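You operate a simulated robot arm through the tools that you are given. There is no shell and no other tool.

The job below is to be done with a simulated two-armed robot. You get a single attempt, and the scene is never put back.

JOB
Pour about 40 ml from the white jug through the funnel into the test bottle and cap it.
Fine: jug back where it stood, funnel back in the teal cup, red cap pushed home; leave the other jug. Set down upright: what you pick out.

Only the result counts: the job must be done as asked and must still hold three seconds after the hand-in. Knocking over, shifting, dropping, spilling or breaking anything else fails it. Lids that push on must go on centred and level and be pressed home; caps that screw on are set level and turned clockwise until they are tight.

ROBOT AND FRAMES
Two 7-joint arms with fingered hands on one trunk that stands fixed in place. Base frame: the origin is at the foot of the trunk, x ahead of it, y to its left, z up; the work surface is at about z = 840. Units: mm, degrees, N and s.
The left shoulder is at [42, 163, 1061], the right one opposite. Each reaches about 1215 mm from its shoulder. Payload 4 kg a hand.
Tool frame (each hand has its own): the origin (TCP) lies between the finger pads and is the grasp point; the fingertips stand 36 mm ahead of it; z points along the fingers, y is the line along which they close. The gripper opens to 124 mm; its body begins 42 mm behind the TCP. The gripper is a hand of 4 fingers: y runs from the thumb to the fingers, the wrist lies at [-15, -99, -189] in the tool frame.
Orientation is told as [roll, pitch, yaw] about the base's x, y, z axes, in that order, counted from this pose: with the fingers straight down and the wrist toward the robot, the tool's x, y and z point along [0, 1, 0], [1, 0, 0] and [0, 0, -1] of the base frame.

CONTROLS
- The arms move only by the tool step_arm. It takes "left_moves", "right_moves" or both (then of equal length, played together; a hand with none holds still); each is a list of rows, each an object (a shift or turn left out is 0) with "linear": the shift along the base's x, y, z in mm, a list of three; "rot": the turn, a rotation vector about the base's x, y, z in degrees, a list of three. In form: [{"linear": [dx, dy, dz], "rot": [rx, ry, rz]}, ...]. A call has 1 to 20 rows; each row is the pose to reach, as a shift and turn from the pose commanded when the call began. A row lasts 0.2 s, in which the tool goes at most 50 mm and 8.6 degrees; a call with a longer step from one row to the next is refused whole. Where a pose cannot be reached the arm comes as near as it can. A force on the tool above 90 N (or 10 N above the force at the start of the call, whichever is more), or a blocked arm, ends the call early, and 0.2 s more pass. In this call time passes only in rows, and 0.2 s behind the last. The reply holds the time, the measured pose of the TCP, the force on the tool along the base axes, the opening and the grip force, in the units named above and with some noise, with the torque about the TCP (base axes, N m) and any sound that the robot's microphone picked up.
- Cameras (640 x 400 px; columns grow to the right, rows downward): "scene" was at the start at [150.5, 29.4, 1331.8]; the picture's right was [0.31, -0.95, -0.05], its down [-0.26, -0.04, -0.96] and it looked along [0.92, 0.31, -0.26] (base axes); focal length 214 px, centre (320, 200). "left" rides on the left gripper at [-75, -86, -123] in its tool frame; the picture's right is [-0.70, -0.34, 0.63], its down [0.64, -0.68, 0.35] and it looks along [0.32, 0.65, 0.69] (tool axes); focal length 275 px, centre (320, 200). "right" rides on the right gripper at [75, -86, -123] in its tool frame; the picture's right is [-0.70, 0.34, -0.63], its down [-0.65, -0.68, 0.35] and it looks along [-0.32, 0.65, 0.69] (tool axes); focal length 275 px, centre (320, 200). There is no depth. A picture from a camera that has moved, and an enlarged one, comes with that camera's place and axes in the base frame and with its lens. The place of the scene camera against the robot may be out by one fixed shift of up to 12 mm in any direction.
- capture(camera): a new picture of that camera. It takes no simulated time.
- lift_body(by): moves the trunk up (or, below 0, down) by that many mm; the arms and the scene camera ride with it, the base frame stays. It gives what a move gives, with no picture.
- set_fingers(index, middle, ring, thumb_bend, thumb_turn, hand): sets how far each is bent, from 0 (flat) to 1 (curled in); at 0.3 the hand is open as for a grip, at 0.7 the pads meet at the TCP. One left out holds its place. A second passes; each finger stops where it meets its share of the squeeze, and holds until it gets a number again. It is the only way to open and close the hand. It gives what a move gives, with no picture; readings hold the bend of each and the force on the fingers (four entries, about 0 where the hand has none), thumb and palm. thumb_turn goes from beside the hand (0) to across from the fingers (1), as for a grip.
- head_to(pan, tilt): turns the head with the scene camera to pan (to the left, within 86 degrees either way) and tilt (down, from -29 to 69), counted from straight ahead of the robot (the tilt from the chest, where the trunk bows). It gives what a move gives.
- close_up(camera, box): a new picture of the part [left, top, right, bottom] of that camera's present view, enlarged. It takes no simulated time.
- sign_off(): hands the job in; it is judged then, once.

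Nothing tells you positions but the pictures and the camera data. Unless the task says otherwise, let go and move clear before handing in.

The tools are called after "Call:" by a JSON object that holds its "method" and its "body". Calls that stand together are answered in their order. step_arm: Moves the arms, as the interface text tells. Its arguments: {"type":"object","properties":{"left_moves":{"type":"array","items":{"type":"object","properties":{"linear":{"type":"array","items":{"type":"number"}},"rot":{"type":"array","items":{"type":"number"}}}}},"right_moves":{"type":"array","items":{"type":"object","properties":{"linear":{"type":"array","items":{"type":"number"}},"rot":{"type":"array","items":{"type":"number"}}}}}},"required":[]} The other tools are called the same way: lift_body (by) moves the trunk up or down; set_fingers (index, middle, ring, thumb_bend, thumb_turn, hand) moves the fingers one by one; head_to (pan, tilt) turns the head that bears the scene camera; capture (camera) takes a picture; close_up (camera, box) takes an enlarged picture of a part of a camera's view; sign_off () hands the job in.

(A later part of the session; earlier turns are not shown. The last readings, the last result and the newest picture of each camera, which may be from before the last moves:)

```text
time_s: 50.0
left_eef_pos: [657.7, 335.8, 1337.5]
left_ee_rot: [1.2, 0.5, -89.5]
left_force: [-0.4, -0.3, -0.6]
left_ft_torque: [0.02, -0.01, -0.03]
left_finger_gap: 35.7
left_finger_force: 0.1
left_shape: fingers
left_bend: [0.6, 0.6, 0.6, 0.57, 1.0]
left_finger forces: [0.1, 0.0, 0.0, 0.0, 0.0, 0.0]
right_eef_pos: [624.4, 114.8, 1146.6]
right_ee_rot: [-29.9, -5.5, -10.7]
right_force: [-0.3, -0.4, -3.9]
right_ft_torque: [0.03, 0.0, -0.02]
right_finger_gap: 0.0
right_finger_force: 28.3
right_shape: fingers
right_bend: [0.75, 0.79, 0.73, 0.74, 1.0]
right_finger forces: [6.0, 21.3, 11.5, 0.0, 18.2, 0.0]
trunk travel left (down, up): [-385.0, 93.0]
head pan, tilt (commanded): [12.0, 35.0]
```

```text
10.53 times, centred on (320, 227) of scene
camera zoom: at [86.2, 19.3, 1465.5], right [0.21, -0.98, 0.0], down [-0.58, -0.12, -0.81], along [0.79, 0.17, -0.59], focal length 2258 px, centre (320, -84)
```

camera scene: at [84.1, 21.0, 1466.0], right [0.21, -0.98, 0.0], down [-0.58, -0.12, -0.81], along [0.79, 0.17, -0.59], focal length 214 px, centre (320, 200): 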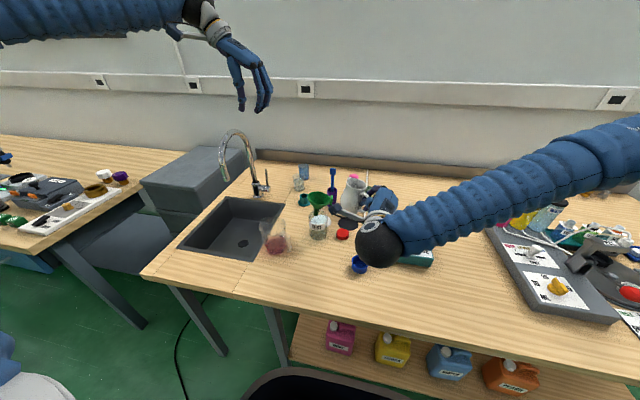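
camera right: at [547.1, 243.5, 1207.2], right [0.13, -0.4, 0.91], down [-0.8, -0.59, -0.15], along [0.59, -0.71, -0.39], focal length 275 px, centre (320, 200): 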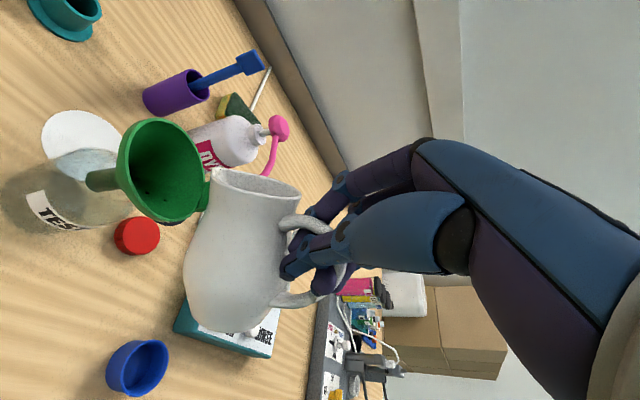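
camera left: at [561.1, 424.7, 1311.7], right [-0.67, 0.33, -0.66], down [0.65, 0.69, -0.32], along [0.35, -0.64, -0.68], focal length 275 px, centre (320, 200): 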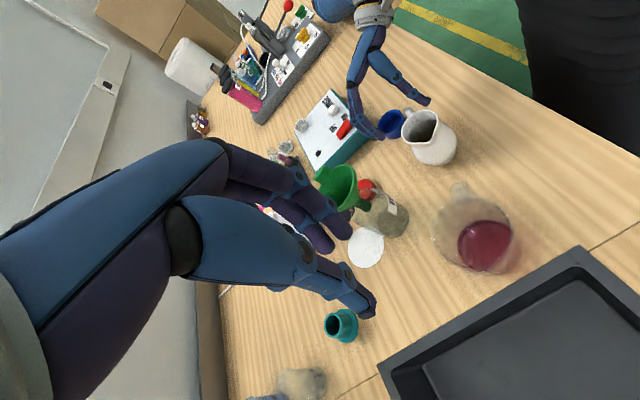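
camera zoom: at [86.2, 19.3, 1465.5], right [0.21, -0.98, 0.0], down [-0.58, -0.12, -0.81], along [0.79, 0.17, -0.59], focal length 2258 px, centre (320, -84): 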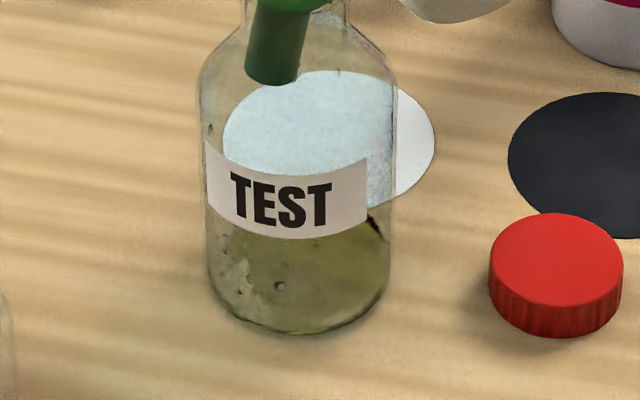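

The flow has faded to drips again. I'll zoom tightly on the bottle base from both views to estimate the volume.

Call:
{"method": "close_up", "body": {"camera": "scene", "box": [306, 226, 330, 242]}}

Call:
{"method": "close_up", "body": {"camera": "left", "box": [395, 200, 450, 250]}}

Call:
{"method": "close_up", "body": {"camera": "right", "box": [0, 80, 240, 280]}}

```text
16.00 times, centred on (318, 234) of scene
camera zoom: at [86.2, 19.3, 1465.5], right [0.21, -0.98, 0.0], down [-0.58, -0.12, -0.81], along [0.79, 0.17, -0.59], focal length 3432 px, centre (352, -344)
```

zoom: 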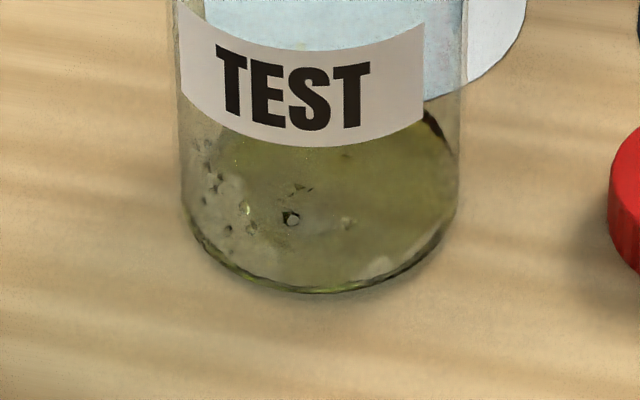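

```text
8.00 times, centred on (422, 225) of left
camera zoom: at [579.2, 419.9, 1460.8], right [-0.69, 0.34, -0.65], down [0.65, 0.69, -0.33], along [0.34, -0.64, -0.69], focal length 2202 px, centre (-500, 0)
```

zoom: 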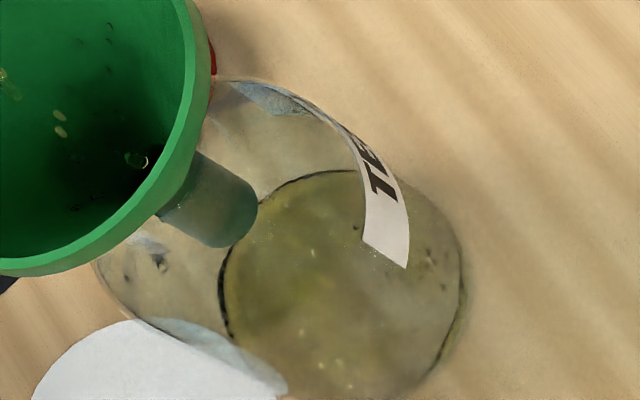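

```text
2.00 times, centred on (120, 180) of right
camera zoom: at [557.3, 254.4, 1207.5], right [0.19, -0.33, 0.93], down [-0.8, -0.59, -0.04], along [0.56, -0.74, -0.38], focal length 551 px, centre (720, 240)
```

zoom: 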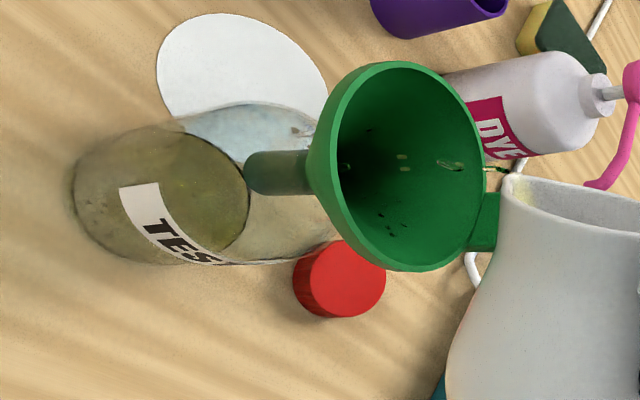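

The layer looks shallow, roughly 5–10 ml. I'll tilt another 4° and hold, then compare the surface outline again.

Call:
{"method": "step_arm", "body": {"right_moves": [{"linear": [1.9, 2.1, 1.9], "rot": [-1.5, 1.35, 0]}, {"linear": [3.9, 4.3, 3.8], "rot": [-3, 2.7, 0]}, {"linear": [3.9, 4.3, 3.8], "rot": [-3, 2.7, 0]}, {"linear": [3.9, 4.3, 3.8], "rot": [-3, 2.7, 0]}, {"linear": [3.9, 4.3, 3.8], "rot": [-3, 2.7, 0]}]}}

Call:
{"method": "close_up", "body": {"camera": "left", "box": [365, 160, 445, 240]}}

Call:
{"method": "close_up", "body": {"camera": "scene", "box": [306, 226, 330, 242]}}

Call:
{"method": "close_up", "body": {"camera": "left", "box": [395, 200, 450, 250]}}

```text
time_s: 51.2
left_eef_pos: [657.8, 335.0, 1339.3]
left_ee_rot: [1.1, 0.5, -89.5]
left_force: [0.6, 0.4, 0.0]
left_ft_torque: [0.03, 0.01, -0.02]
left_finger_gap: 35.6
left_finger_force: 0.0
left_shape: fingers
left_bend: [0.6, 0.6, 0.6, 0.57, 1.0]
left_finger forces: [0.0, 0.0, 0.0, 0.1, 0.1, 0.1]
right_eef_pos: [626.9, 119.3, 1151.4]
right_ee_rot: [-33.4, -3.5, -10.4]
right_force: [0.7, -0.1, -3.7]
right_ft_torque: [0.06, 0.0, 0.0]
right_finger_gap: 0.3
right_finger_force: 27.6
right_shape: fingers
right_bend: [0.75, 0.79, 0.73, 0.74, 1.0]
right_finger forces: [6.1, 21.5, 11.5, 0.0, 16.8, 0.0]
trunk travel left (down, up): [-385.0, 93.0]
head pan, tilt (commanded): [12.0, 35.0]
```

```text
5.00 times, centred on (405, 200) of left
camera zoom: at [579.1, 419.8, 1460.9], right [-0.69, 0.34, -0.65], down [0.65, 0.69, -0.33], along [0.34, -0.64, -0.69], focal length 1376 px, centre (-105, 200)
```

zoom: 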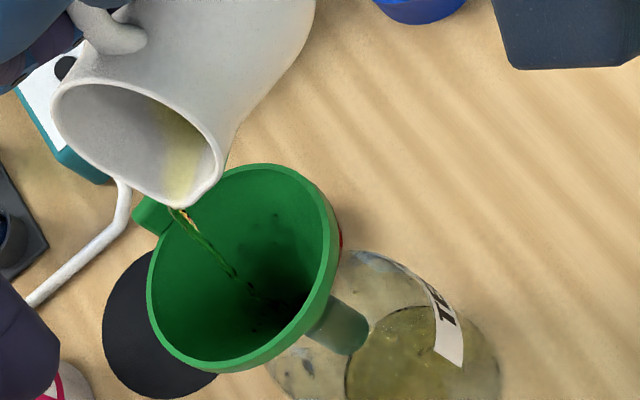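

```text
16.00 times, centred on (318, 234) of scene
camera zoom: at [86.2, 19.2, 1465.5], right [0.21, -0.98, 0.0], down [-0.58, -0.12, -0.81], along [0.79, 0.17, -0.59], focal length 3432 px, centre (352, -344)
```

zoom: 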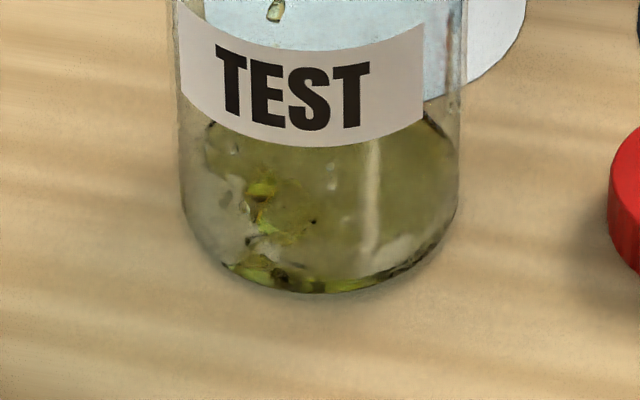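

```text
8.00 times, centred on (422, 225) of left
camera zoom: at [579.1, 419.8, 1460.9], right [-0.69, 0.34, -0.65], down [0.65, 0.69, -0.33], along [0.34, -0.64, -0.69], focal length 2202 px, centre (-500, 0)
```

zoom: 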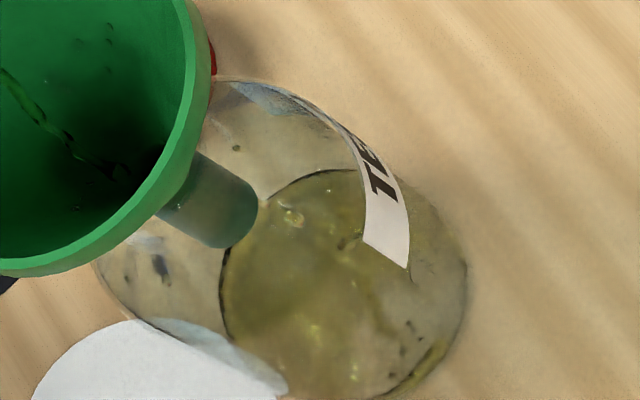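

The stream is running well into the funnel. Holding about a second more.

Call:
{"method": "step_arm", "body": {"right_moves": [{"linear": [0, 0, 0]}, {"linear": [0, 0, 0]}, {"linear": [0, 0, 0]}, {"linear": [0, 0, 0]}, {"linear": [0, 0, 0]}]}}

Call:
{"method": "close_up", "body": {"camera": "left", "box": [365, 160, 445, 240]}}

Call:
{"method": "close_up", "body": {"camera": "scene", "box": [306, 226, 330, 242]}}

Call:
{"method": "close_up", "body": {"camera": "left", "box": [395, 200, 450, 250]}}

```text
time_s: 52.4
left_eef_pos: [656.1, 335.8, 1338.7]
left_ee_rot: [1.2, 0.5, -89.5]
left_force: [-0.2, 0.0, -0.5]
left_ft_torque: [-0.01, -0.01, 0.02]
left_finger_gap: 35.8
left_finger_force: 0.2
left_shape: fingers
left_bend: [0.6, 0.6, 0.6, 0.57, 1.0]
left_finger forces: [0.1, 0.0, 0.0, 0.0, 0.1, 0.1]
right_eef_pos: [627.0, 118.2, 1151.3]
right_ee_rot: [-33.5, -3.5, -10.5]
right_force: [-0.6, 0.4, -2.4]
right_ft_torque: [0.04, 0.0, 0.0]
right_finger_gap: 0.0
right_finger_force: 27.4
right_shape: fingers
right_bend: [0.75, 0.79, 0.73, 0.74, 1.0]
right_finger forces: [6.0, 21.5, 11.6, 0.0, 16.8, 0.0]
trunk travel left (down, up): [-385.0, 93.0]
head pan, tilt (commanded): [12.0, 35.0]
```

```text
5.00 times, centred on (405, 200) of left
camera zoom: at [579.1, 419.9, 1460.9], right [-0.69, 0.34, -0.65], down [0.65, 0.69, -0.33], along [0.34, -0.64, -0.69], focal length 1376 px, centre (-105, 200)
```

zoom: 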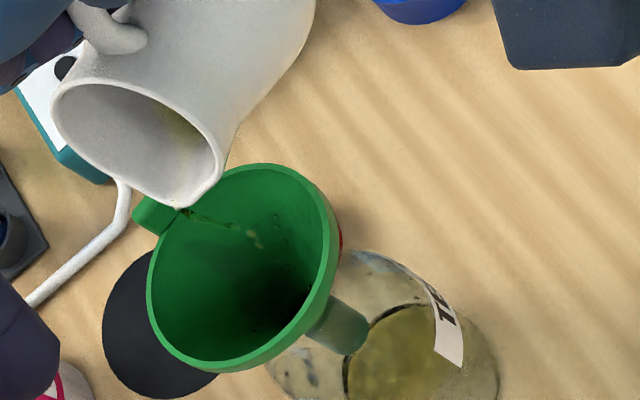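

```text
16.00 times, centred on (318, 234) of scene
camera zoom: at [86.2, 19.3, 1465.5], right [0.21, -0.98, 0.0], down [-0.58, -0.12, -0.81], along [0.79, 0.17, -0.59], focal length 3432 px, centre (352, -344)
```

zoom: 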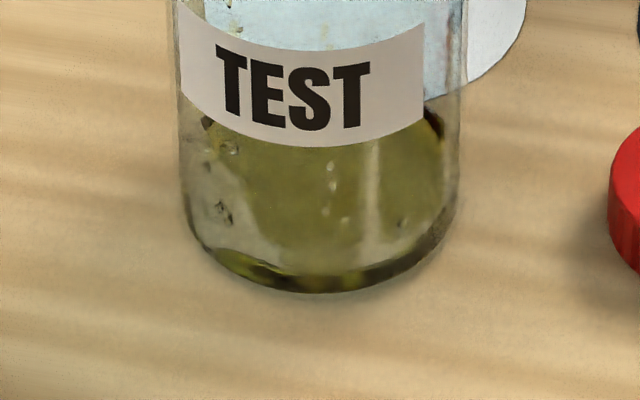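

```text
8.00 times, centred on (422, 225) of left
camera zoom: at [579.1, 419.9, 1460.9], right [-0.69, 0.34, -0.65], down [0.65, 0.69, -0.33], along [0.34, -0.64, -0.69], focal length 2202 px, centre (-500, 0)
```

zoom: 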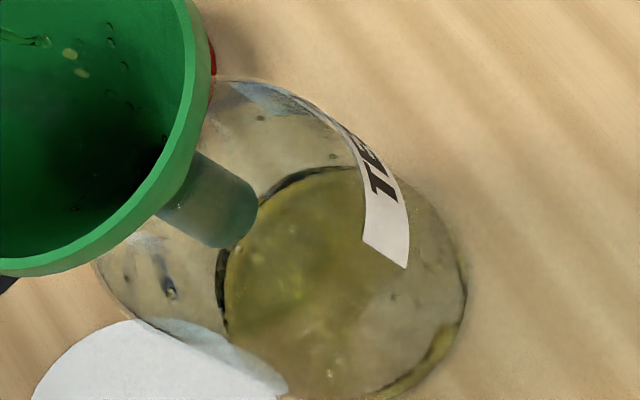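

A liquid band about 6 mm deep is now visible, around 20 ml. I'll tilt another 4° and hold.

Call:
{"method": "step_arm", "body": {"right_moves": [{"linear": [2.1, 2.3, 1.8], "rot": [-1.5, 1.35, 0]}, {"linear": [4.2, 4.7, 3.6], "rot": [-3, 2.7, 0]}, {"linear": [4.2, 4.7, 3.6], "rot": [-3, 2.7, 0]}, {"linear": [4.2, 4.7, 3.6], "rot": [-3, 2.7, 0]}, {"linear": [4.2, 4.7, 3.6], "rot": [-3, 2.7, 0]}, {"linear": [4.2, 4.7, 3.6], "rot": [-3, 2.7, 0]}]}}

Call:
{"method": "close_up", "body": {"camera": "left", "box": [365, 160, 445, 240]}}

Call:
{"method": "close_up", "body": {"camera": "scene", "box": [306, 226, 330, 242]}}

```text
time_s: 53.8
left_eef_pos: [657.8, 335.7, 1338.1]
left_ee_rot: [1.1, 0.5, -89.5]
left_force: [-1.0, 0.1, -0.1]
left_ft_torque: [-0.01, 0.02, 0.02]
left_finger_gap: 36.0
left_finger_force: 0.1
left_shape: fingers
left_bend: [0.6, 0.6, 0.6, 0.57, 1.0]
left_finger forces: [0.1, 0.0, 0.0, 0.0, 0.0, 0.1]
right_eef_pos: [630.5, 122.8, 1155.9]
right_ee_rot: [-36.7, -1.4, -10.1]
right_force: [0.2, 0.2, -3.6]
right_ft_torque: [0.06, 0.01, 0.02]
right_finger_gap: 0.0
right_finger_force: 27.6
right_shape: fingers
right_bend: [0.75, 0.79, 0.73, 0.74, 1.0]
right_finger forces: [6.1, 21.4, 11.5, 0.0, 16.5, 0.0]
trunk travel left (down, up): [-385.0, 93.0]
head pan, tilt (commanded): [12.0, 35.0]
```

```text
5.00 times, centred on (405, 200) of left
camera zoom: at [579.1, 419.9, 1460.9], right [-0.69, 0.34, -0.65], down [0.65, 0.69, -0.33], along [0.34, -0.64, -0.69], focal length 1376 px, centre (-105, 200)
```

zoom: 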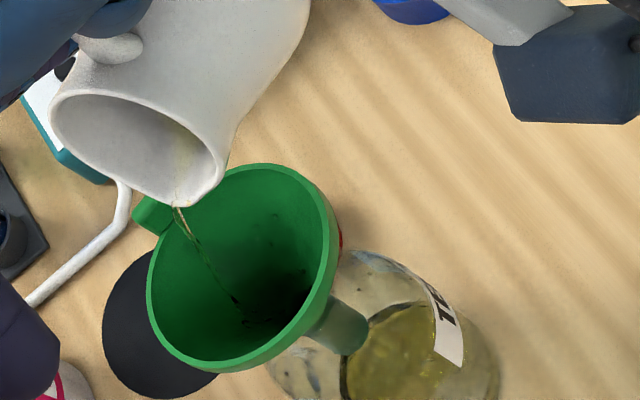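

```text
16.00 times, centred on (318, 234) of scene
camera zoom: at [86.1, 19.3, 1465.5], right [0.21, -0.98, 0.0], down [-0.58, -0.12, -0.81], along [0.79, 0.17, -0.59], focal length 3432 px, centre (352, -344)
```

zoom: 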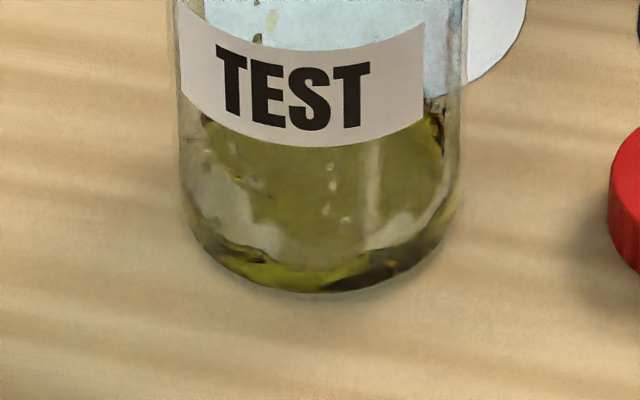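

The band is now roughly 9 mm, about 30 ml, with a thin stream still running. I'll hold briefly and recheck.

Call:
{"method": "step_arm", "body": {"right_moves": [{"linear": [0, 0, 0]}, {"linear": [0, 0, 0]}, {"linear": [0, 0, 0]}]}}

Call:
{"method": "close_up", "body": {"camera": "left", "box": [365, 160, 445, 240]}}

Call:
{"method": "close_up", "body": {"camera": "scene", "box": [306, 226, 330, 242]}}

Call:
{"method": "close_up", "body": {"camera": "left", "box": [395, 200, 450, 250]}}

```text
time_s: 54.6
left_eef_pos: [657.4, 336.1, 1338.7]
left_ee_rot: [1.3, 0.5, -89.5]
left_force: [0.5, 0.0, 0.7]
left_ft_torque: [0.01, -0.02, -0.02]
left_finger_gap: 35.6
left_finger_force: 0.0
left_shape: fingers
left_bend: [0.6, 0.6, 0.6, 0.57, 1.0]
left_finger forces: [0.1, 0.0, 0.1, 0.1, 0.0, 0.0]
right_eef_pos: [631.1, 124.2, 1154.7]
right_ee_rot: [-36.9, -1.4, -10.4]
right_force: [0.2, 0.1, -2.7]
right_ft_torque: [0.06, -0.04, 0.01]
right_finger_gap: 0.0
right_finger_force: 27.5
right_shape: fingers
right_bend: [0.75, 0.79, 0.73, 0.74, 1.0]
right_finger forces: [6.1, 21.5, 11.5, 0.0, 16.7, 0.0]
trunk travel left (down, up): [-385.0, 93.0]
head pan, tilt (commanded): [12.0, 35.0]
```

```text
5.00 times, centred on (405, 200) of left
camera zoom: at [579.2, 419.9, 1460.9], right [-0.69, 0.34, -0.65], down [0.65, 0.69, -0.33], along [0.34, -0.64, -0.69], focal length 1376 px, centre (-105, 200)
```

zoom: 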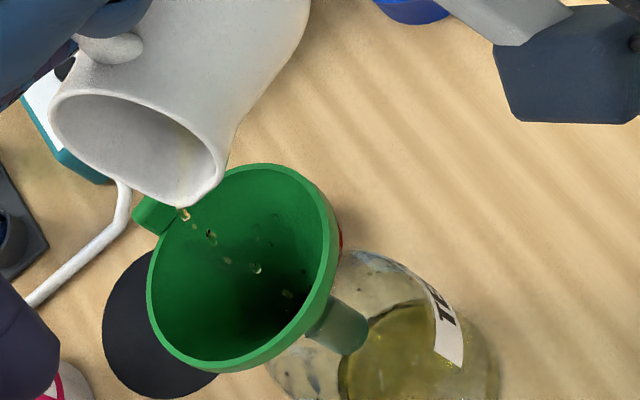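

```text
16.00 times, centred on (318, 234) of scene
camera zoom: at [86.2, 19.3, 1465.5], right [0.21, -0.98, 0.0], down [-0.58, -0.12, -0.81], along [0.79, 0.17, -0.59], focal length 3432 px, centre (352, -344)
```

zoom: 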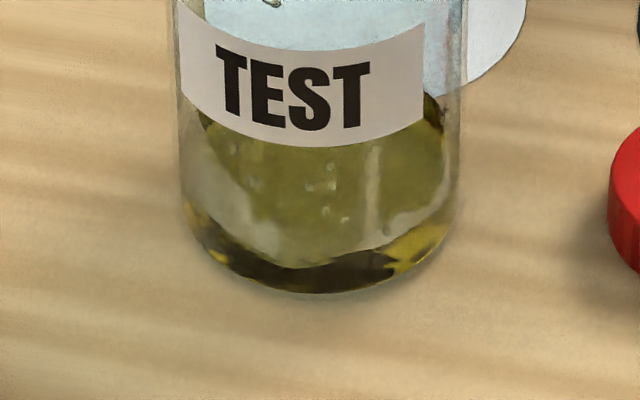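

```text
8.00 times, centred on (422, 225) of left
camera zoom: at [579.2, 419.9, 1460.9], right [-0.69, 0.34, -0.65], down [0.65, 0.69, -0.33], along [0.34, -0.64, -0.69], focal length 2202 px, centre (-500, 0)
```

zoom: 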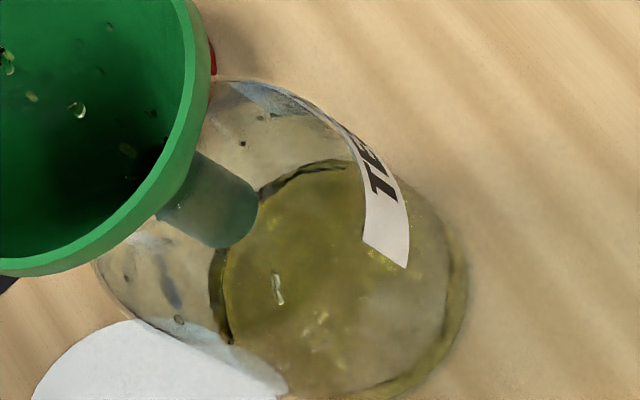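

Flow is down to drips, and the level looks like 32–45 ml depending on the view. I'll tilt back 16° now to stop the flow, then measure the settled level carefully.

Call:
{"method": "step_arm", "body": {"right_moves": [{"linear": [-8.2, -9.1, -7.5], "rot": [5.9, -5.4, 0]}, {"linear": [-15.7, -17.5, -16.7], "rot": [11.9, -10.7, 0]}, {"linear": [-15.7, -17.5, -16.7], "rot": [11.9, -10.7, 0]}, {"linear": [-15.7, -17.5, -16.7], "rot": [11.9, -10.7, 0]}]}}

Call:
{"method": "close_up", "body": {"camera": "left", "box": [365, 160, 445, 240]}}

Call:
{"method": "close_up", "body": {"camera": "scene", "box": [306, 226, 330, 242]}}

Call:
{"method": "close_up", "body": {"camera": "left", "box": [405, 210, 445, 250]}}

```text
time_s: 55.6
left_eef_pos: [657.1, 335.5, 1339.5]
left_ee_rot: [1.3, 0.6, -89.5]
left_force: [-0.5, 0.3, 0.6]
left_ft_torque: [0.04, 0.0, -0.01]
left_finger_gap: 36.0
left_finger_force: 0.1
left_shape: fingers
left_bend: [0.6, 0.6, 0.6, 0.57, 1.0]
left_finger forces: [0.0, 0.1, 0.1, 0.0, 0.0, 0.0]
right_eef_pos: [615.1, 106.7, 1137.4]
right_ee_rot: [-23.0, -9.7, -11.7]
right_force: [-1.5, -0.1, -3.2]
right_ft_torque: [0.0, -0.03, 0.03]
right_finger_gap: 0.0
right_finger_force: 27.8
right_shape: fingers
right_bend: [0.75, 0.79, 0.73, 0.74, 1.0]
right_finger forces: [6.1, 21.1, 11.3, 0.1, 17.0, 0.1]
trunk travel left (down, up): [-385.0, 93.0]
head pan, tilt (commanded): [12.0, 35.0]
```

```text
5.00 times, centred on (405, 200) of left
camera zoom: at [579.0, 419.2, 1461.2], right [-0.69, 0.34, -0.65], down [0.65, 0.69, -0.33], along [0.34, -0.64, -0.69], focal length 1376 px, centre (-105, 200)
```

zoom: 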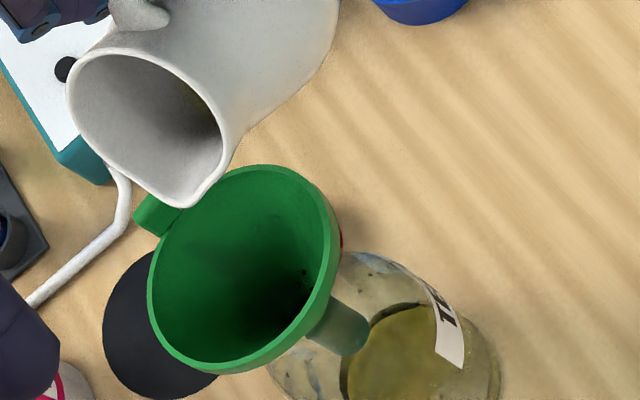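

```text
16.00 times, centred on (318, 234) of scene
camera zoom: at [86.0, 18.6, 1465.5], right [0.21, -0.98, 0.0], down [-0.58, -0.12, -0.81], along [0.79, 0.17, -0.59], focal length 3432 px, centre (352, -344)
```

zoom: 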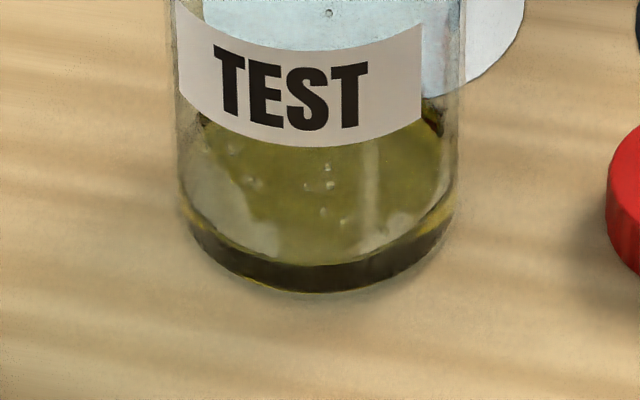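

```text
10.00 times, centred on (425, 230) of left
camera zoom: at [579.0, 419.2, 1461.2], right [-0.69, 0.34, -0.65], down [0.65, 0.69, -0.33], along [0.34, -0.64, -0.69], focal length 2753 px, centre (-730, -100)
```

zoom: 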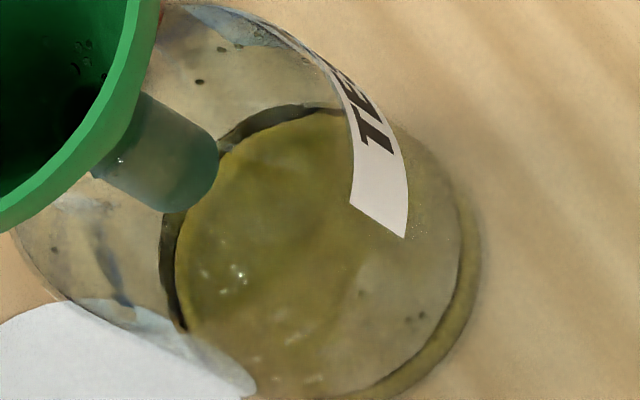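

The surface has settled, and a clear band shows at the front wall. I'll zoom further to measure it precisely.

Call:
{"method": "close_up", "body": {"camera": "scene", "box": [310, 234, 326, 244]}}

Call:
{"method": "close_up", "body": {"camera": "scene", "box": [304, 224, 334, 244]}}

Call:
{"method": "close_up", "body": {"camera": "right", "box": [0, 100, 200, 300]}}

```text
16.00 times, centred on (318, 239) of scene
camera zoom: at [86.0, 18.6, 1465.5], right [0.21, -0.98, 0.0], down [-0.58, -0.12, -0.81], along [0.79, 0.17, -0.59], focal length 3432 px, centre (352, -424)
```

zoom: 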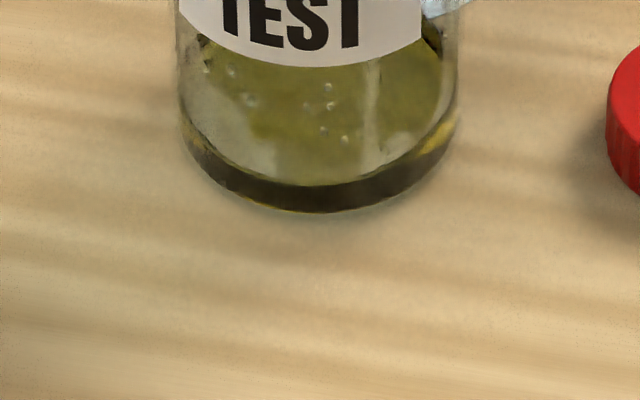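

```text
16.00 times, centred on (319, 234) of scene
camera zoom: at [86.0, 18.6, 1465.5], right [0.21, -0.98, 0.0], down [-0.58, -0.12, -0.81], along [0.79, 0.17, -0.59], focal length 3432 px, centre (336, -344)
```

zoom: 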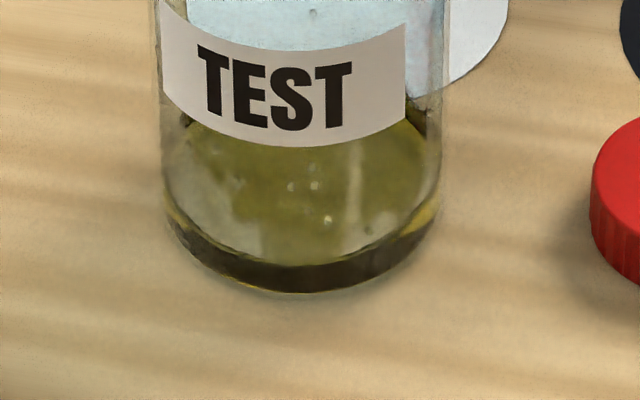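

```text
2.00 times, centred on (100, 200) of right
camera zoom: at [542.5, 239.0, 1205.8], right [0.11, -0.42, 0.9], down [-0.79, -0.58, -0.18], along [0.6, -0.7, -0.4], focal length 551 px, centre (760, 200)
```

zoom: 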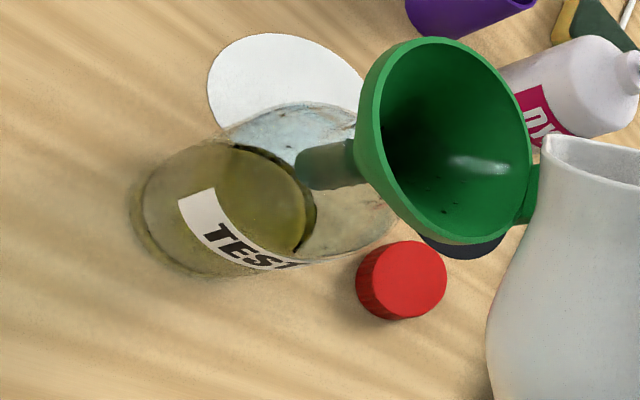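

The band is about 28 px, roughly 9.8 mm, or about 34–35 ml. I'll return to the previous tilt plus 1.4° for a moment to add about 5 ml.

Call:
{"method": "step_arm", "body": {"right_moves": [{"linear": [7.5, 8.4, 9.2], "rot": [-6, 5.3, 0]}, {"linear": [15.7, 17.5, 16.7], "rot": [-11.9, 10.7, 0]}, {"linear": [17.2, 19.1, 17.8], "rot": [-12.9, 11.6, 0]}, {"linear": [17.2, 19.1, 17.8], "rot": [-12.9, 11.6, 0]}, {"linear": [17.2, 19.1, 17.8], "rot": [-12.9, 11.6, 0]}]}}

Call:
{"method": "close_up", "body": {"camera": "left", "box": [365, 160, 445, 240]}}

Call:
{"method": "close_up", "body": {"camera": "scene", "box": [310, 234, 326, 244]}}

```text
time_s: 56.8
left_eef_pos: [656.0, 336.9, 1338.1]
left_ee_rot: [1.2, 0.5, -89.5]
left_force: [-0.3, -0.9, 0.1]
left_ft_torque: [0.03, 0.01, 0.02]
left_finger_gap: 35.8
left_finger_force: 0.1
left_shape: fingers
left_bend: [0.6, 0.6, 0.6, 0.57, 1.0]
left_finger forces: [0.0, 0.0, 0.0, 0.1, 0.0, 0.0]
right_eef_pos: [633.6, 125.2, 1155.3]
right_ee_rot: [-38.0, -0.7, -10.2]
right_force: [0.2, -0.2, -2.6]
right_ft_torque: [0.08, -0.04, -0.05]
right_finger_gap: 0.0
right_finger_force: 27.6
right_shape: fingers
right_bend: [0.75, 0.79, 0.73, 0.74, 1.0]
right_finger forces: [6.1, 21.1, 11.4, 0.0, 16.4, 0.1]
trunk travel left (down, up): [-385.0, 93.0]
head pan, tilt (commanded): [12.0, 35.0]
```

```text
5.00 times, centred on (405, 200) of left
camera zoom: at [579.1, 419.8, 1460.9], right [-0.69, 0.34, -0.65], down [0.65, 0.69, -0.33], along [0.34, -0.64, -0.69], focal length 1376 px, centre (-105, 200)
```

zoom: 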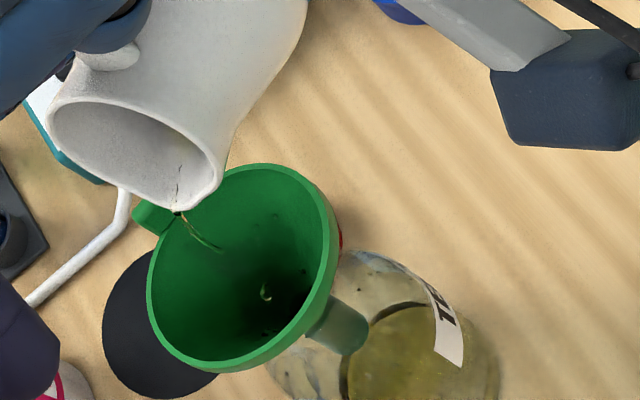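

```text
16.00 times, centred on (318, 239) of scene
camera zoom: at [86.2, 19.2, 1465.5], right [0.21, -0.98, 0.0], down [-0.58, -0.12, -0.81], along [0.79, 0.17, -0.59], focal length 3432 px, centre (352, -424)
```

zoom: 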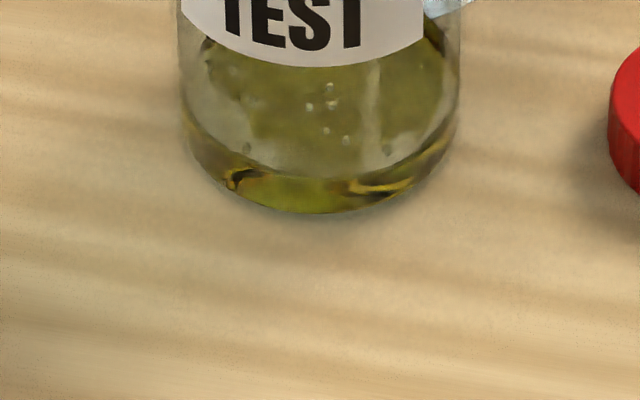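

A thin stream is adding liquid, and the band has grown to about 33 px. I'll tilt back fully now and move the jug away from the funnel.

Call:
{"method": "step_arm", "body": {"right_moves": [{"linear": [-8.5, -9.4, -7.8], "rot": [6, -5.4, 0]}, {"linear": [-16.5, -18.3, -17.5], "rot": [12, -10.8, 0]}, {"linear": [-22, -24.5, -27], "rot": [17.5, -15.7, 0]}, {"linear": [-27, -30, -35], "rot": [22, -19.8, 0]}]}}

Call:
{"method": "close_up", "body": {"camera": "left", "box": [350, 140, 450, 240]}}

Call:
{"method": "close_up", "body": {"camera": "scene", "box": [310, 234, 326, 244]}}

```text
time_s: 57.8
left_eef_pos: [656.7, 335.3, 1338.8]
left_ee_rot: [1.2, 0.6, -89.5]
left_force: [-0.1, 0.5, -0.3]
left_ft_torque: [0.01, -0.01, -0.01]
left_finger_gap: 35.6
left_finger_force: 0.0
left_shape: fingers
left_bend: [0.6, 0.6, 0.6, 0.57, 1.0]
left_finger forces: [0.1, 0.0, 0.0, 0.0, 0.0, 0.0]
right_eef_pos: [606.2, 95.1, 1122.4]
right_ee_rot: [-12.0, -15.7, -14.1]
right_force: [-0.5, -0.8, -2.9]
right_ft_torque: [-0.02, 0.05, 0.0]
right_finger_gap: 0.3
right_finger_force: 27.7
right_shape: fingers
right_bend: [0.75, 0.79, 0.73, 0.74, 1.0]
right_finger forces: [6.6, 21.0, 11.3, 0.1, 17.1, 0.0]
trunk travel left (down, up): [-385.0, 93.0]
head pan, tilt (commanded): [12.0, 35.0]
```

```text
4.00 times, centred on (400, 190) of left
camera zoom: at [578.8, 419.0, 1461.3], right [-0.69, 0.34, -0.65], down [0.65, 0.69, -0.32], along [0.34, -0.64, -0.69], focal length 1101 px, centre (0, 240)
```

zoom: 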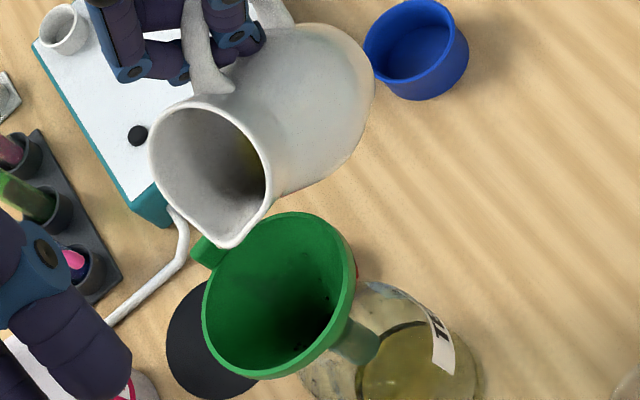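

```text
16.00 times, centred on (318, 239) of scene
camera zoom: at [85.9, 18.4, 1465.5], right [0.21, -0.98, -0.01], down [-0.58, -0.12, -0.81], along [0.79, 0.17, -0.59], focal length 3432 px, centre (352, -424)
```

zoom: 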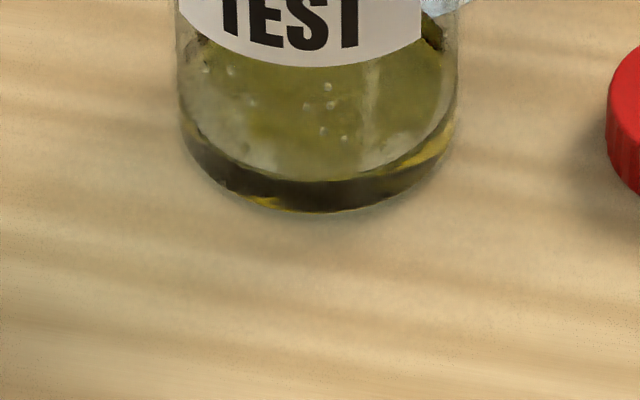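

The band is now about 32 px, about 11 mm or close to 39 ml, so the pour is done. I'll carry the jug up and away from the funnel, then bring it upright.

Call:
{"method": "step_arm", "body": {"right_moves": [{"linear": [0, -5, 15]}, {"linear": [-3, -25, 30]}, {"linear": [-6, -50, 45]}, {"linear": [-10, -75, 55]}, {"linear": [-12, -95, 60]}, {"linear": [-17.3, -100.9, 47.3], "rot": [6.13, -5.52, 0]}, {"linear": [-21.4, -105.4, 33.7], "rot": [12.26, -11.04, 0]}, {"linear": [-24, -108.4, 19.3], "rot": [18.4, -16.56, 0]}, {"linear": [-25.3, -109.8, 4.5], "rot": [24.5, -22.1, 0]}, {"linear": [-25.2, -109.6, -10.5], "rot": [30.65, -27.6, 0]}, {"linear": [-23.6, -107.9, -25.2], "rot": [36.8, -33.1, 0]}]}}

Call:
{"method": "close_up", "body": {"camera": "scene", "box": [290, 150, 400, 260]}}

Call:
{"method": "close_up", "body": {"camera": "left", "box": [340, 60, 480, 200]}}

Call:
{"method": "close_up", "body": {"camera": "right", "box": [60, 100, 400, 380]}}

```text
time_s: 60.2
left_eef_pos: [657.4, 336.4, 1338.8]
left_ee_rot: [1.3, 0.4, -89.5]
left_force: [-1.0, 0.2, -0.3]
left_ft_torque: [-0.01, 0.03, 0.0]
left_finger_gap: 35.6
left_finger_force: 0.0
left_shape: fingers
left_bend: [0.6, 0.6, 0.6, 0.57, 1.0]
left_finger forces: [0.0, 0.1, 0.0, 0.0, 0.0, 0.0]
right_eef_pos: [583.0, -13.2, 1098.7]
right_ee_rot: [39.9, -31.2, -36.2]
right_force: [-0.1, 0.8, -3.0]
right_ft_torque: [-0.09, 0.13, -0.01]
right_finger_gap: 0.0
right_finger_force: 29.4
right_shape: fingers
right_bend: [0.75, 0.79, 0.73, 0.74, 1.0]
right_finger forces: [7.5, 19.6, 11.3, 0.1, 20.6, 0.0]
trunk travel left (down, up): [-385.0, 93.0]
head pan, tilt (commanded): [12.0, 35.0]
```

```text
3.64 times, centred on (345, 205) of scene
camera zoom: at [86.4, 19.4, 1465.6], right [0.21, -0.98, 0.0], down [-0.58, -0.12, -0.81], along [0.79, 0.17, -0.59], focal length 780 px, centre (229, 182)
```

zoom: 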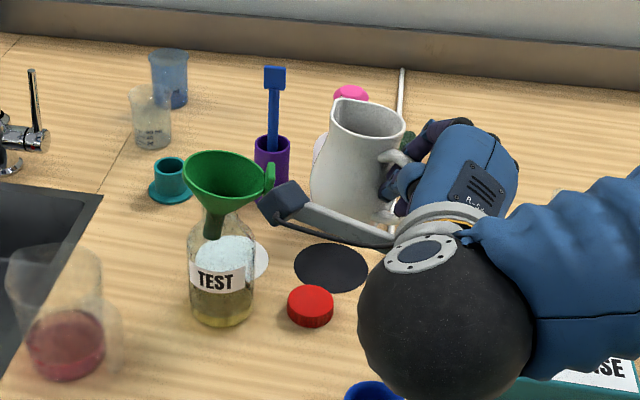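

```text
2.86 times, centred on (410, 130) of left
camera zoom: at [579.5, 419.9, 1460.8], right [-0.69, 0.34, -0.65], down [0.65, 0.69, -0.33], along [0.34, -0.64, -0.69], focal length 786 px, centre (63, 400)
```

zoom: 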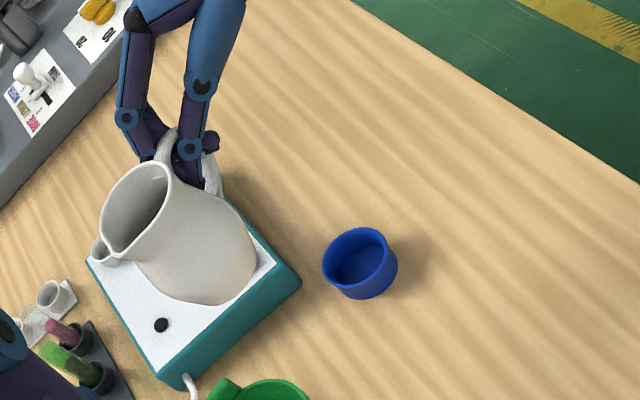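

```text
1.43 times, centred on (230, 240) of right
camera zoom: at [452.6, 55.3, 1174.4], right [-0.34, -0.92, 0.21], down [-0.35, -0.08, -0.93], along [0.87, -0.39, -0.29], focal length 393 px, centre (449, 143)
```

zoom: 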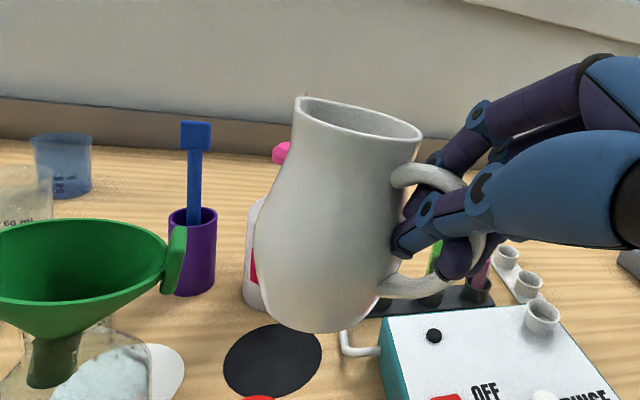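

The jug is upright within about 5° (leaning slightly toward −y). I'll correct that lean and move above its original spot, checking whether the arm can reach there.

Call:
{"method": "step_arm", "body": {"right_moves": [{"linear": [-18, 14, -12], "rot": [-1, 0.2, 0]}, {"linear": [-36, 28, -28], "rot": [-2, 0.4, 0]}, {"linear": [-56, 43, -45], "rot": [-3, 0.6, 0]}, {"linear": [-76, 58, -62], "rot": [-4, 0.8, 0]}, {"linear": [-94, 72, -78], "rot": [-5, 1, 0]}, {"linear": [-112, 86, -90], "rot": [-5, 1, 0]}]}}

Call:
{"method": "capture", "body": {"camera": "scene"}}

Call:
{"method": "close_up", "body": {"camera": "left", "box": [380, 60, 520, 200]}}

Call:
{"method": "capture", "body": {"camera": "right"}}

```text
time_s: 61.6
left_eef_pos: [656.4, 338.1, 1338.0]
left_ee_rot: [1.3, 0.5, -89.5]
left_force: [-0.2, -0.2, 0.9]
left_ft_torque: [0.01, -0.06, -0.02]
left_finger_gap: 35.9
left_finger_force: 0.0
left_shape: fingers
left_bend: [0.6, 0.6, 0.6, 0.57, 1.0]
left_finger forces: [0.1, 0.0, 0.1, 0.1, 0.1, 0.0]
right_eef_pos: [468.5, 73.2, 1006.5]
right_ee_rot: [34.1, -33.3, -33.1]
right_force: [-1.1, 0.9, -3.1]
right_ft_torque: [-0.1, 0.13, 0.01]
right_finger_gap: 0.0
right_finger_force: 29.0
right_shape: fingers
right_bend: [0.75, 0.79, 0.73, 0.74, 1.0]
right_finger forces: [6.9, 21.0, 11.4, 0.0, 18.7, 0.1]
trunk travel left (down, up): [-385.0, 93.0]
head pan, tilt (commanded): [12.0, 35.0]
```

```text
taken
camera scene: at [85.4, 21.1, 1465.5], right [0.21, -0.98, 0.0], down [-0.58, -0.12, -0.81], along [0.79, 0.17, -0.59], focal length 214 px, centre (320, 200)
```

scene: 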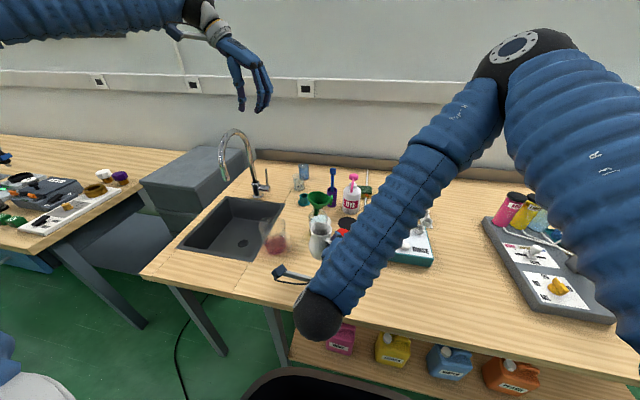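

```text
2.86 times, centred on (450, 130) of left
camera zoom: at [578.5, 421.7, 1460.6], right [-0.69, 0.34, -0.65], down [0.65, 0.69, -0.33], along [0.34, -0.64, -0.69], focal length 786 px, centre (-51, 400)
```

zoom: 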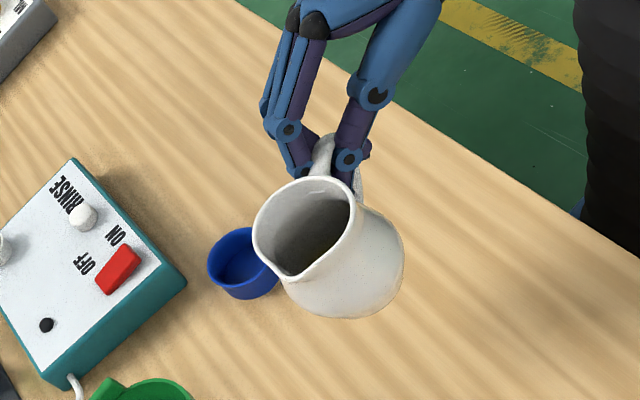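

```text
taken
camera right: at [339.5, 148.4, 1077.9], right [-0.34, -0.89, 0.3], down [-0.37, -0.17, -0.92], along [0.87, -0.42, -0.27], focal length 275 px, centre (320, 200)
```

right: 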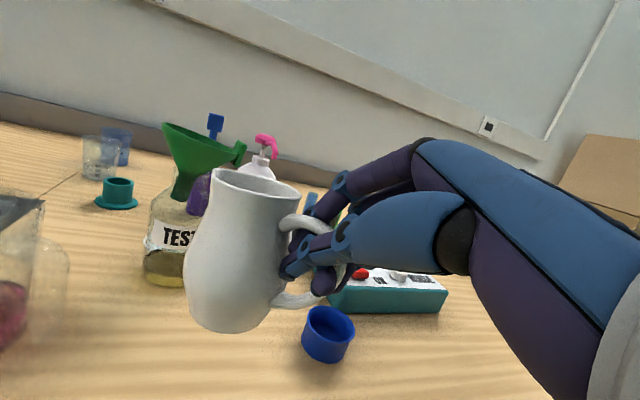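

The arm reaches here comfortably, and the right wrist camera gives a low side view of the bottle. I'll use it to check the level and the jug's uprightness before setting it down.

Call:
{"method": "close_up", "body": {"camera": "right", "box": [130, 215, 200, 295]}}

Call:
{"method": "close_up", "body": {"camera": "right", "box": [160, 140, 360, 350]}}

Call:
{"method": "close_up", "body": {"camera": "scene", "box": [280, 190, 360, 290]}}

```text
5.00 times, centred on (165, 255) of right
camera zoom: at [339.5, 148.4, 1077.9], right [-0.34, -0.89, 0.3], down [-0.37, -0.17, -0.92], along [0.87, -0.42, -0.27], focal length 1376 px, centre (1095, -75)
```

zoom: 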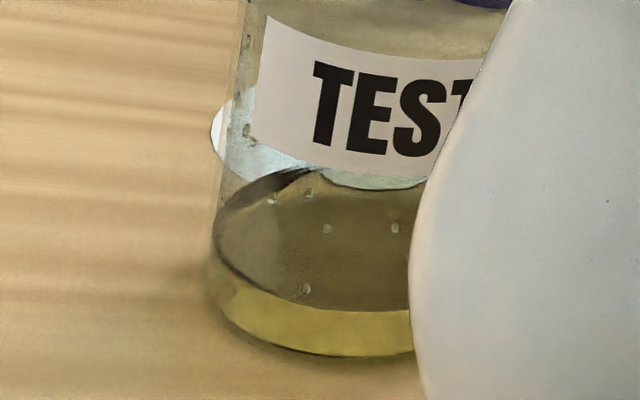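

```text
1.90 times, centred on (260, 245) of right
camera zoom: at [339.5, 148.4, 1077.9], right [-0.34, -0.89, 0.3], down [-0.37, -0.17, -0.92], along [0.87, -0.42, -0.27], focal length 524 px, centre (434, 114)
```

zoom: 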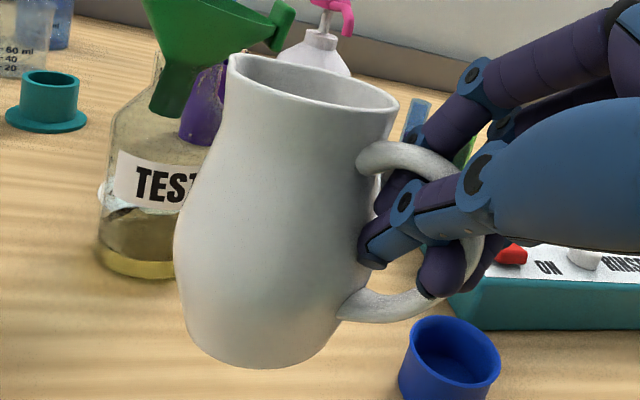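

```text
4.00 times, centred on (320, 240) of scene
camera zoom: at [85.4, 21.1, 1465.5], right [0.21, -0.98, 0.0], down [-0.58, -0.12, -0.81], along [0.79, 0.17, -0.59], focal length 858 px, centre (320, 40)
```

zoom: 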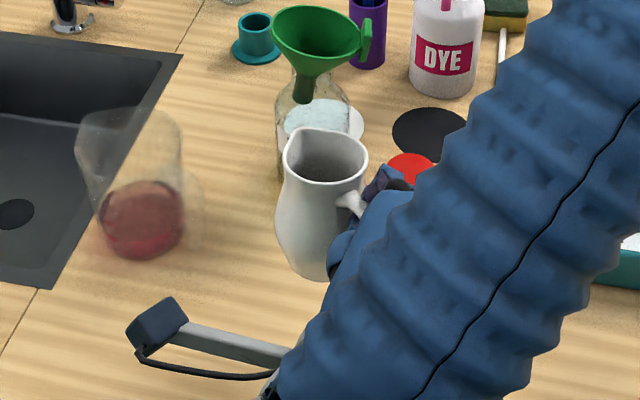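

The side view shows roughly 11–13 mm of liquid, about 40 ml. The jug is within a few degrees of upright over its spot. Lowering it now, with a pause just above the table.

Call:
{"method": "step_arm", "body": {"right_moves": [{"linear": [1, 0, -15]}, {"linear": [2, 0, -32]}, {"linear": [3, 0, -48]}, {"linear": [3, 0, -62]}, {"linear": [3, 0, -70]}]}}

Call:
{"method": "close_up", "body": {"camera": "scene", "box": [280, 200, 360, 300]}}

Call:
{"method": "close_up", "body": {"camera": "left", "box": [380, 60, 520, 200]}}

Call:
{"method": "close_up", "body": {"camera": "right", "box": [160, 140, 360, 350]}}

```text
time_s: 62.8
left_eef_pos: [656.8, 336.8, 1338.6]
left_ee_rot: [1.2, 0.5, -89.5]
left_force: [-0.1, -0.3, 0.2]
left_ft_torque: [0.03, 0.0, -0.02]
left_finger_gap: 36.0
left_finger_force: 0.1
left_shape: fingers
left_bend: [0.6, 0.6, 0.6, 0.57, 1.0]
left_finger forces: [0.0, 0.0, 0.0, 0.1, 0.0, 0.0]
right_eef_pos: [472.8, 74.2, 935.2]
right_ee_rot: [34.3, -33.3, -33.2]
right_force: [0.2, 1.1, -3.1]
right_ft_torque: [-0.07, 0.13, 0.02]
right_finger_gap: 0.0
right_finger_force: 28.9
right_shape: fingers
right_bend: [0.75, 0.79, 0.73, 0.74, 1.0]
right_finger forces: [7.1, 21.0, 11.4, 0.0, 18.7, 0.1]
trunk travel left (down, up): [-385.0, 93.0]
head pan, tilt (commanded): [12.0, 35.0]
```

```text
4.00 times, centred on (320, 250) of scene
camera zoom: at [86.2, 19.1, 1465.5], right [0.21, -0.98, 0.0], down [-0.58, -0.12, -0.81], along [0.79, 0.17, -0.59], focal length 858 px, centre (320, 0)
```

zoom: 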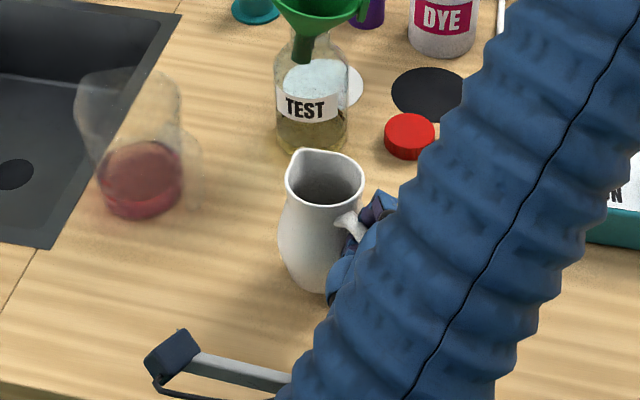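

```text
2.86 times, centred on (450, 130) of left
camera zoom: at [579.2, 419.7, 1460.9], right [-0.69, 0.34, -0.65], down [0.65, 0.69, -0.33], along [0.34, -0.64, -0.69], focal length 786 px, centre (-51, 400)
```

zoom: 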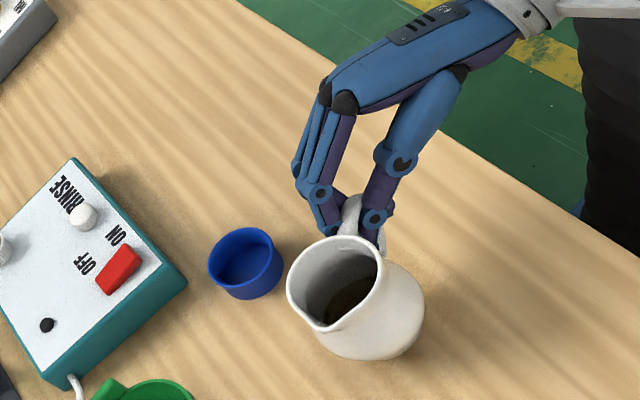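

```text
1.90 times, centred on (260, 245) of right
camera zoom: at [344.0, 148.4, 1008.3], right [-0.33, -0.89, 0.3], down [-0.36, -0.17, -0.92], along [0.87, -0.41, -0.27], focal length 524 px, centre (434, 114)
```

zoom: 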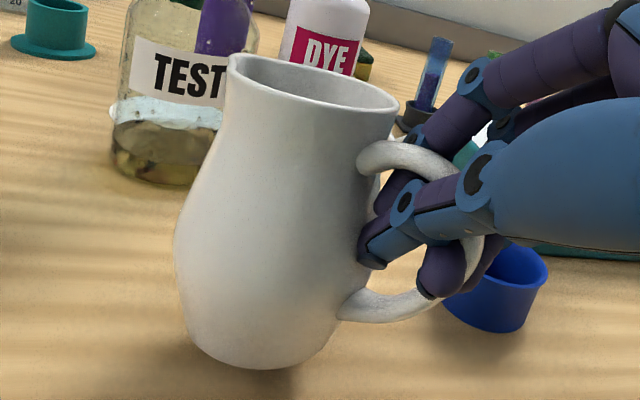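

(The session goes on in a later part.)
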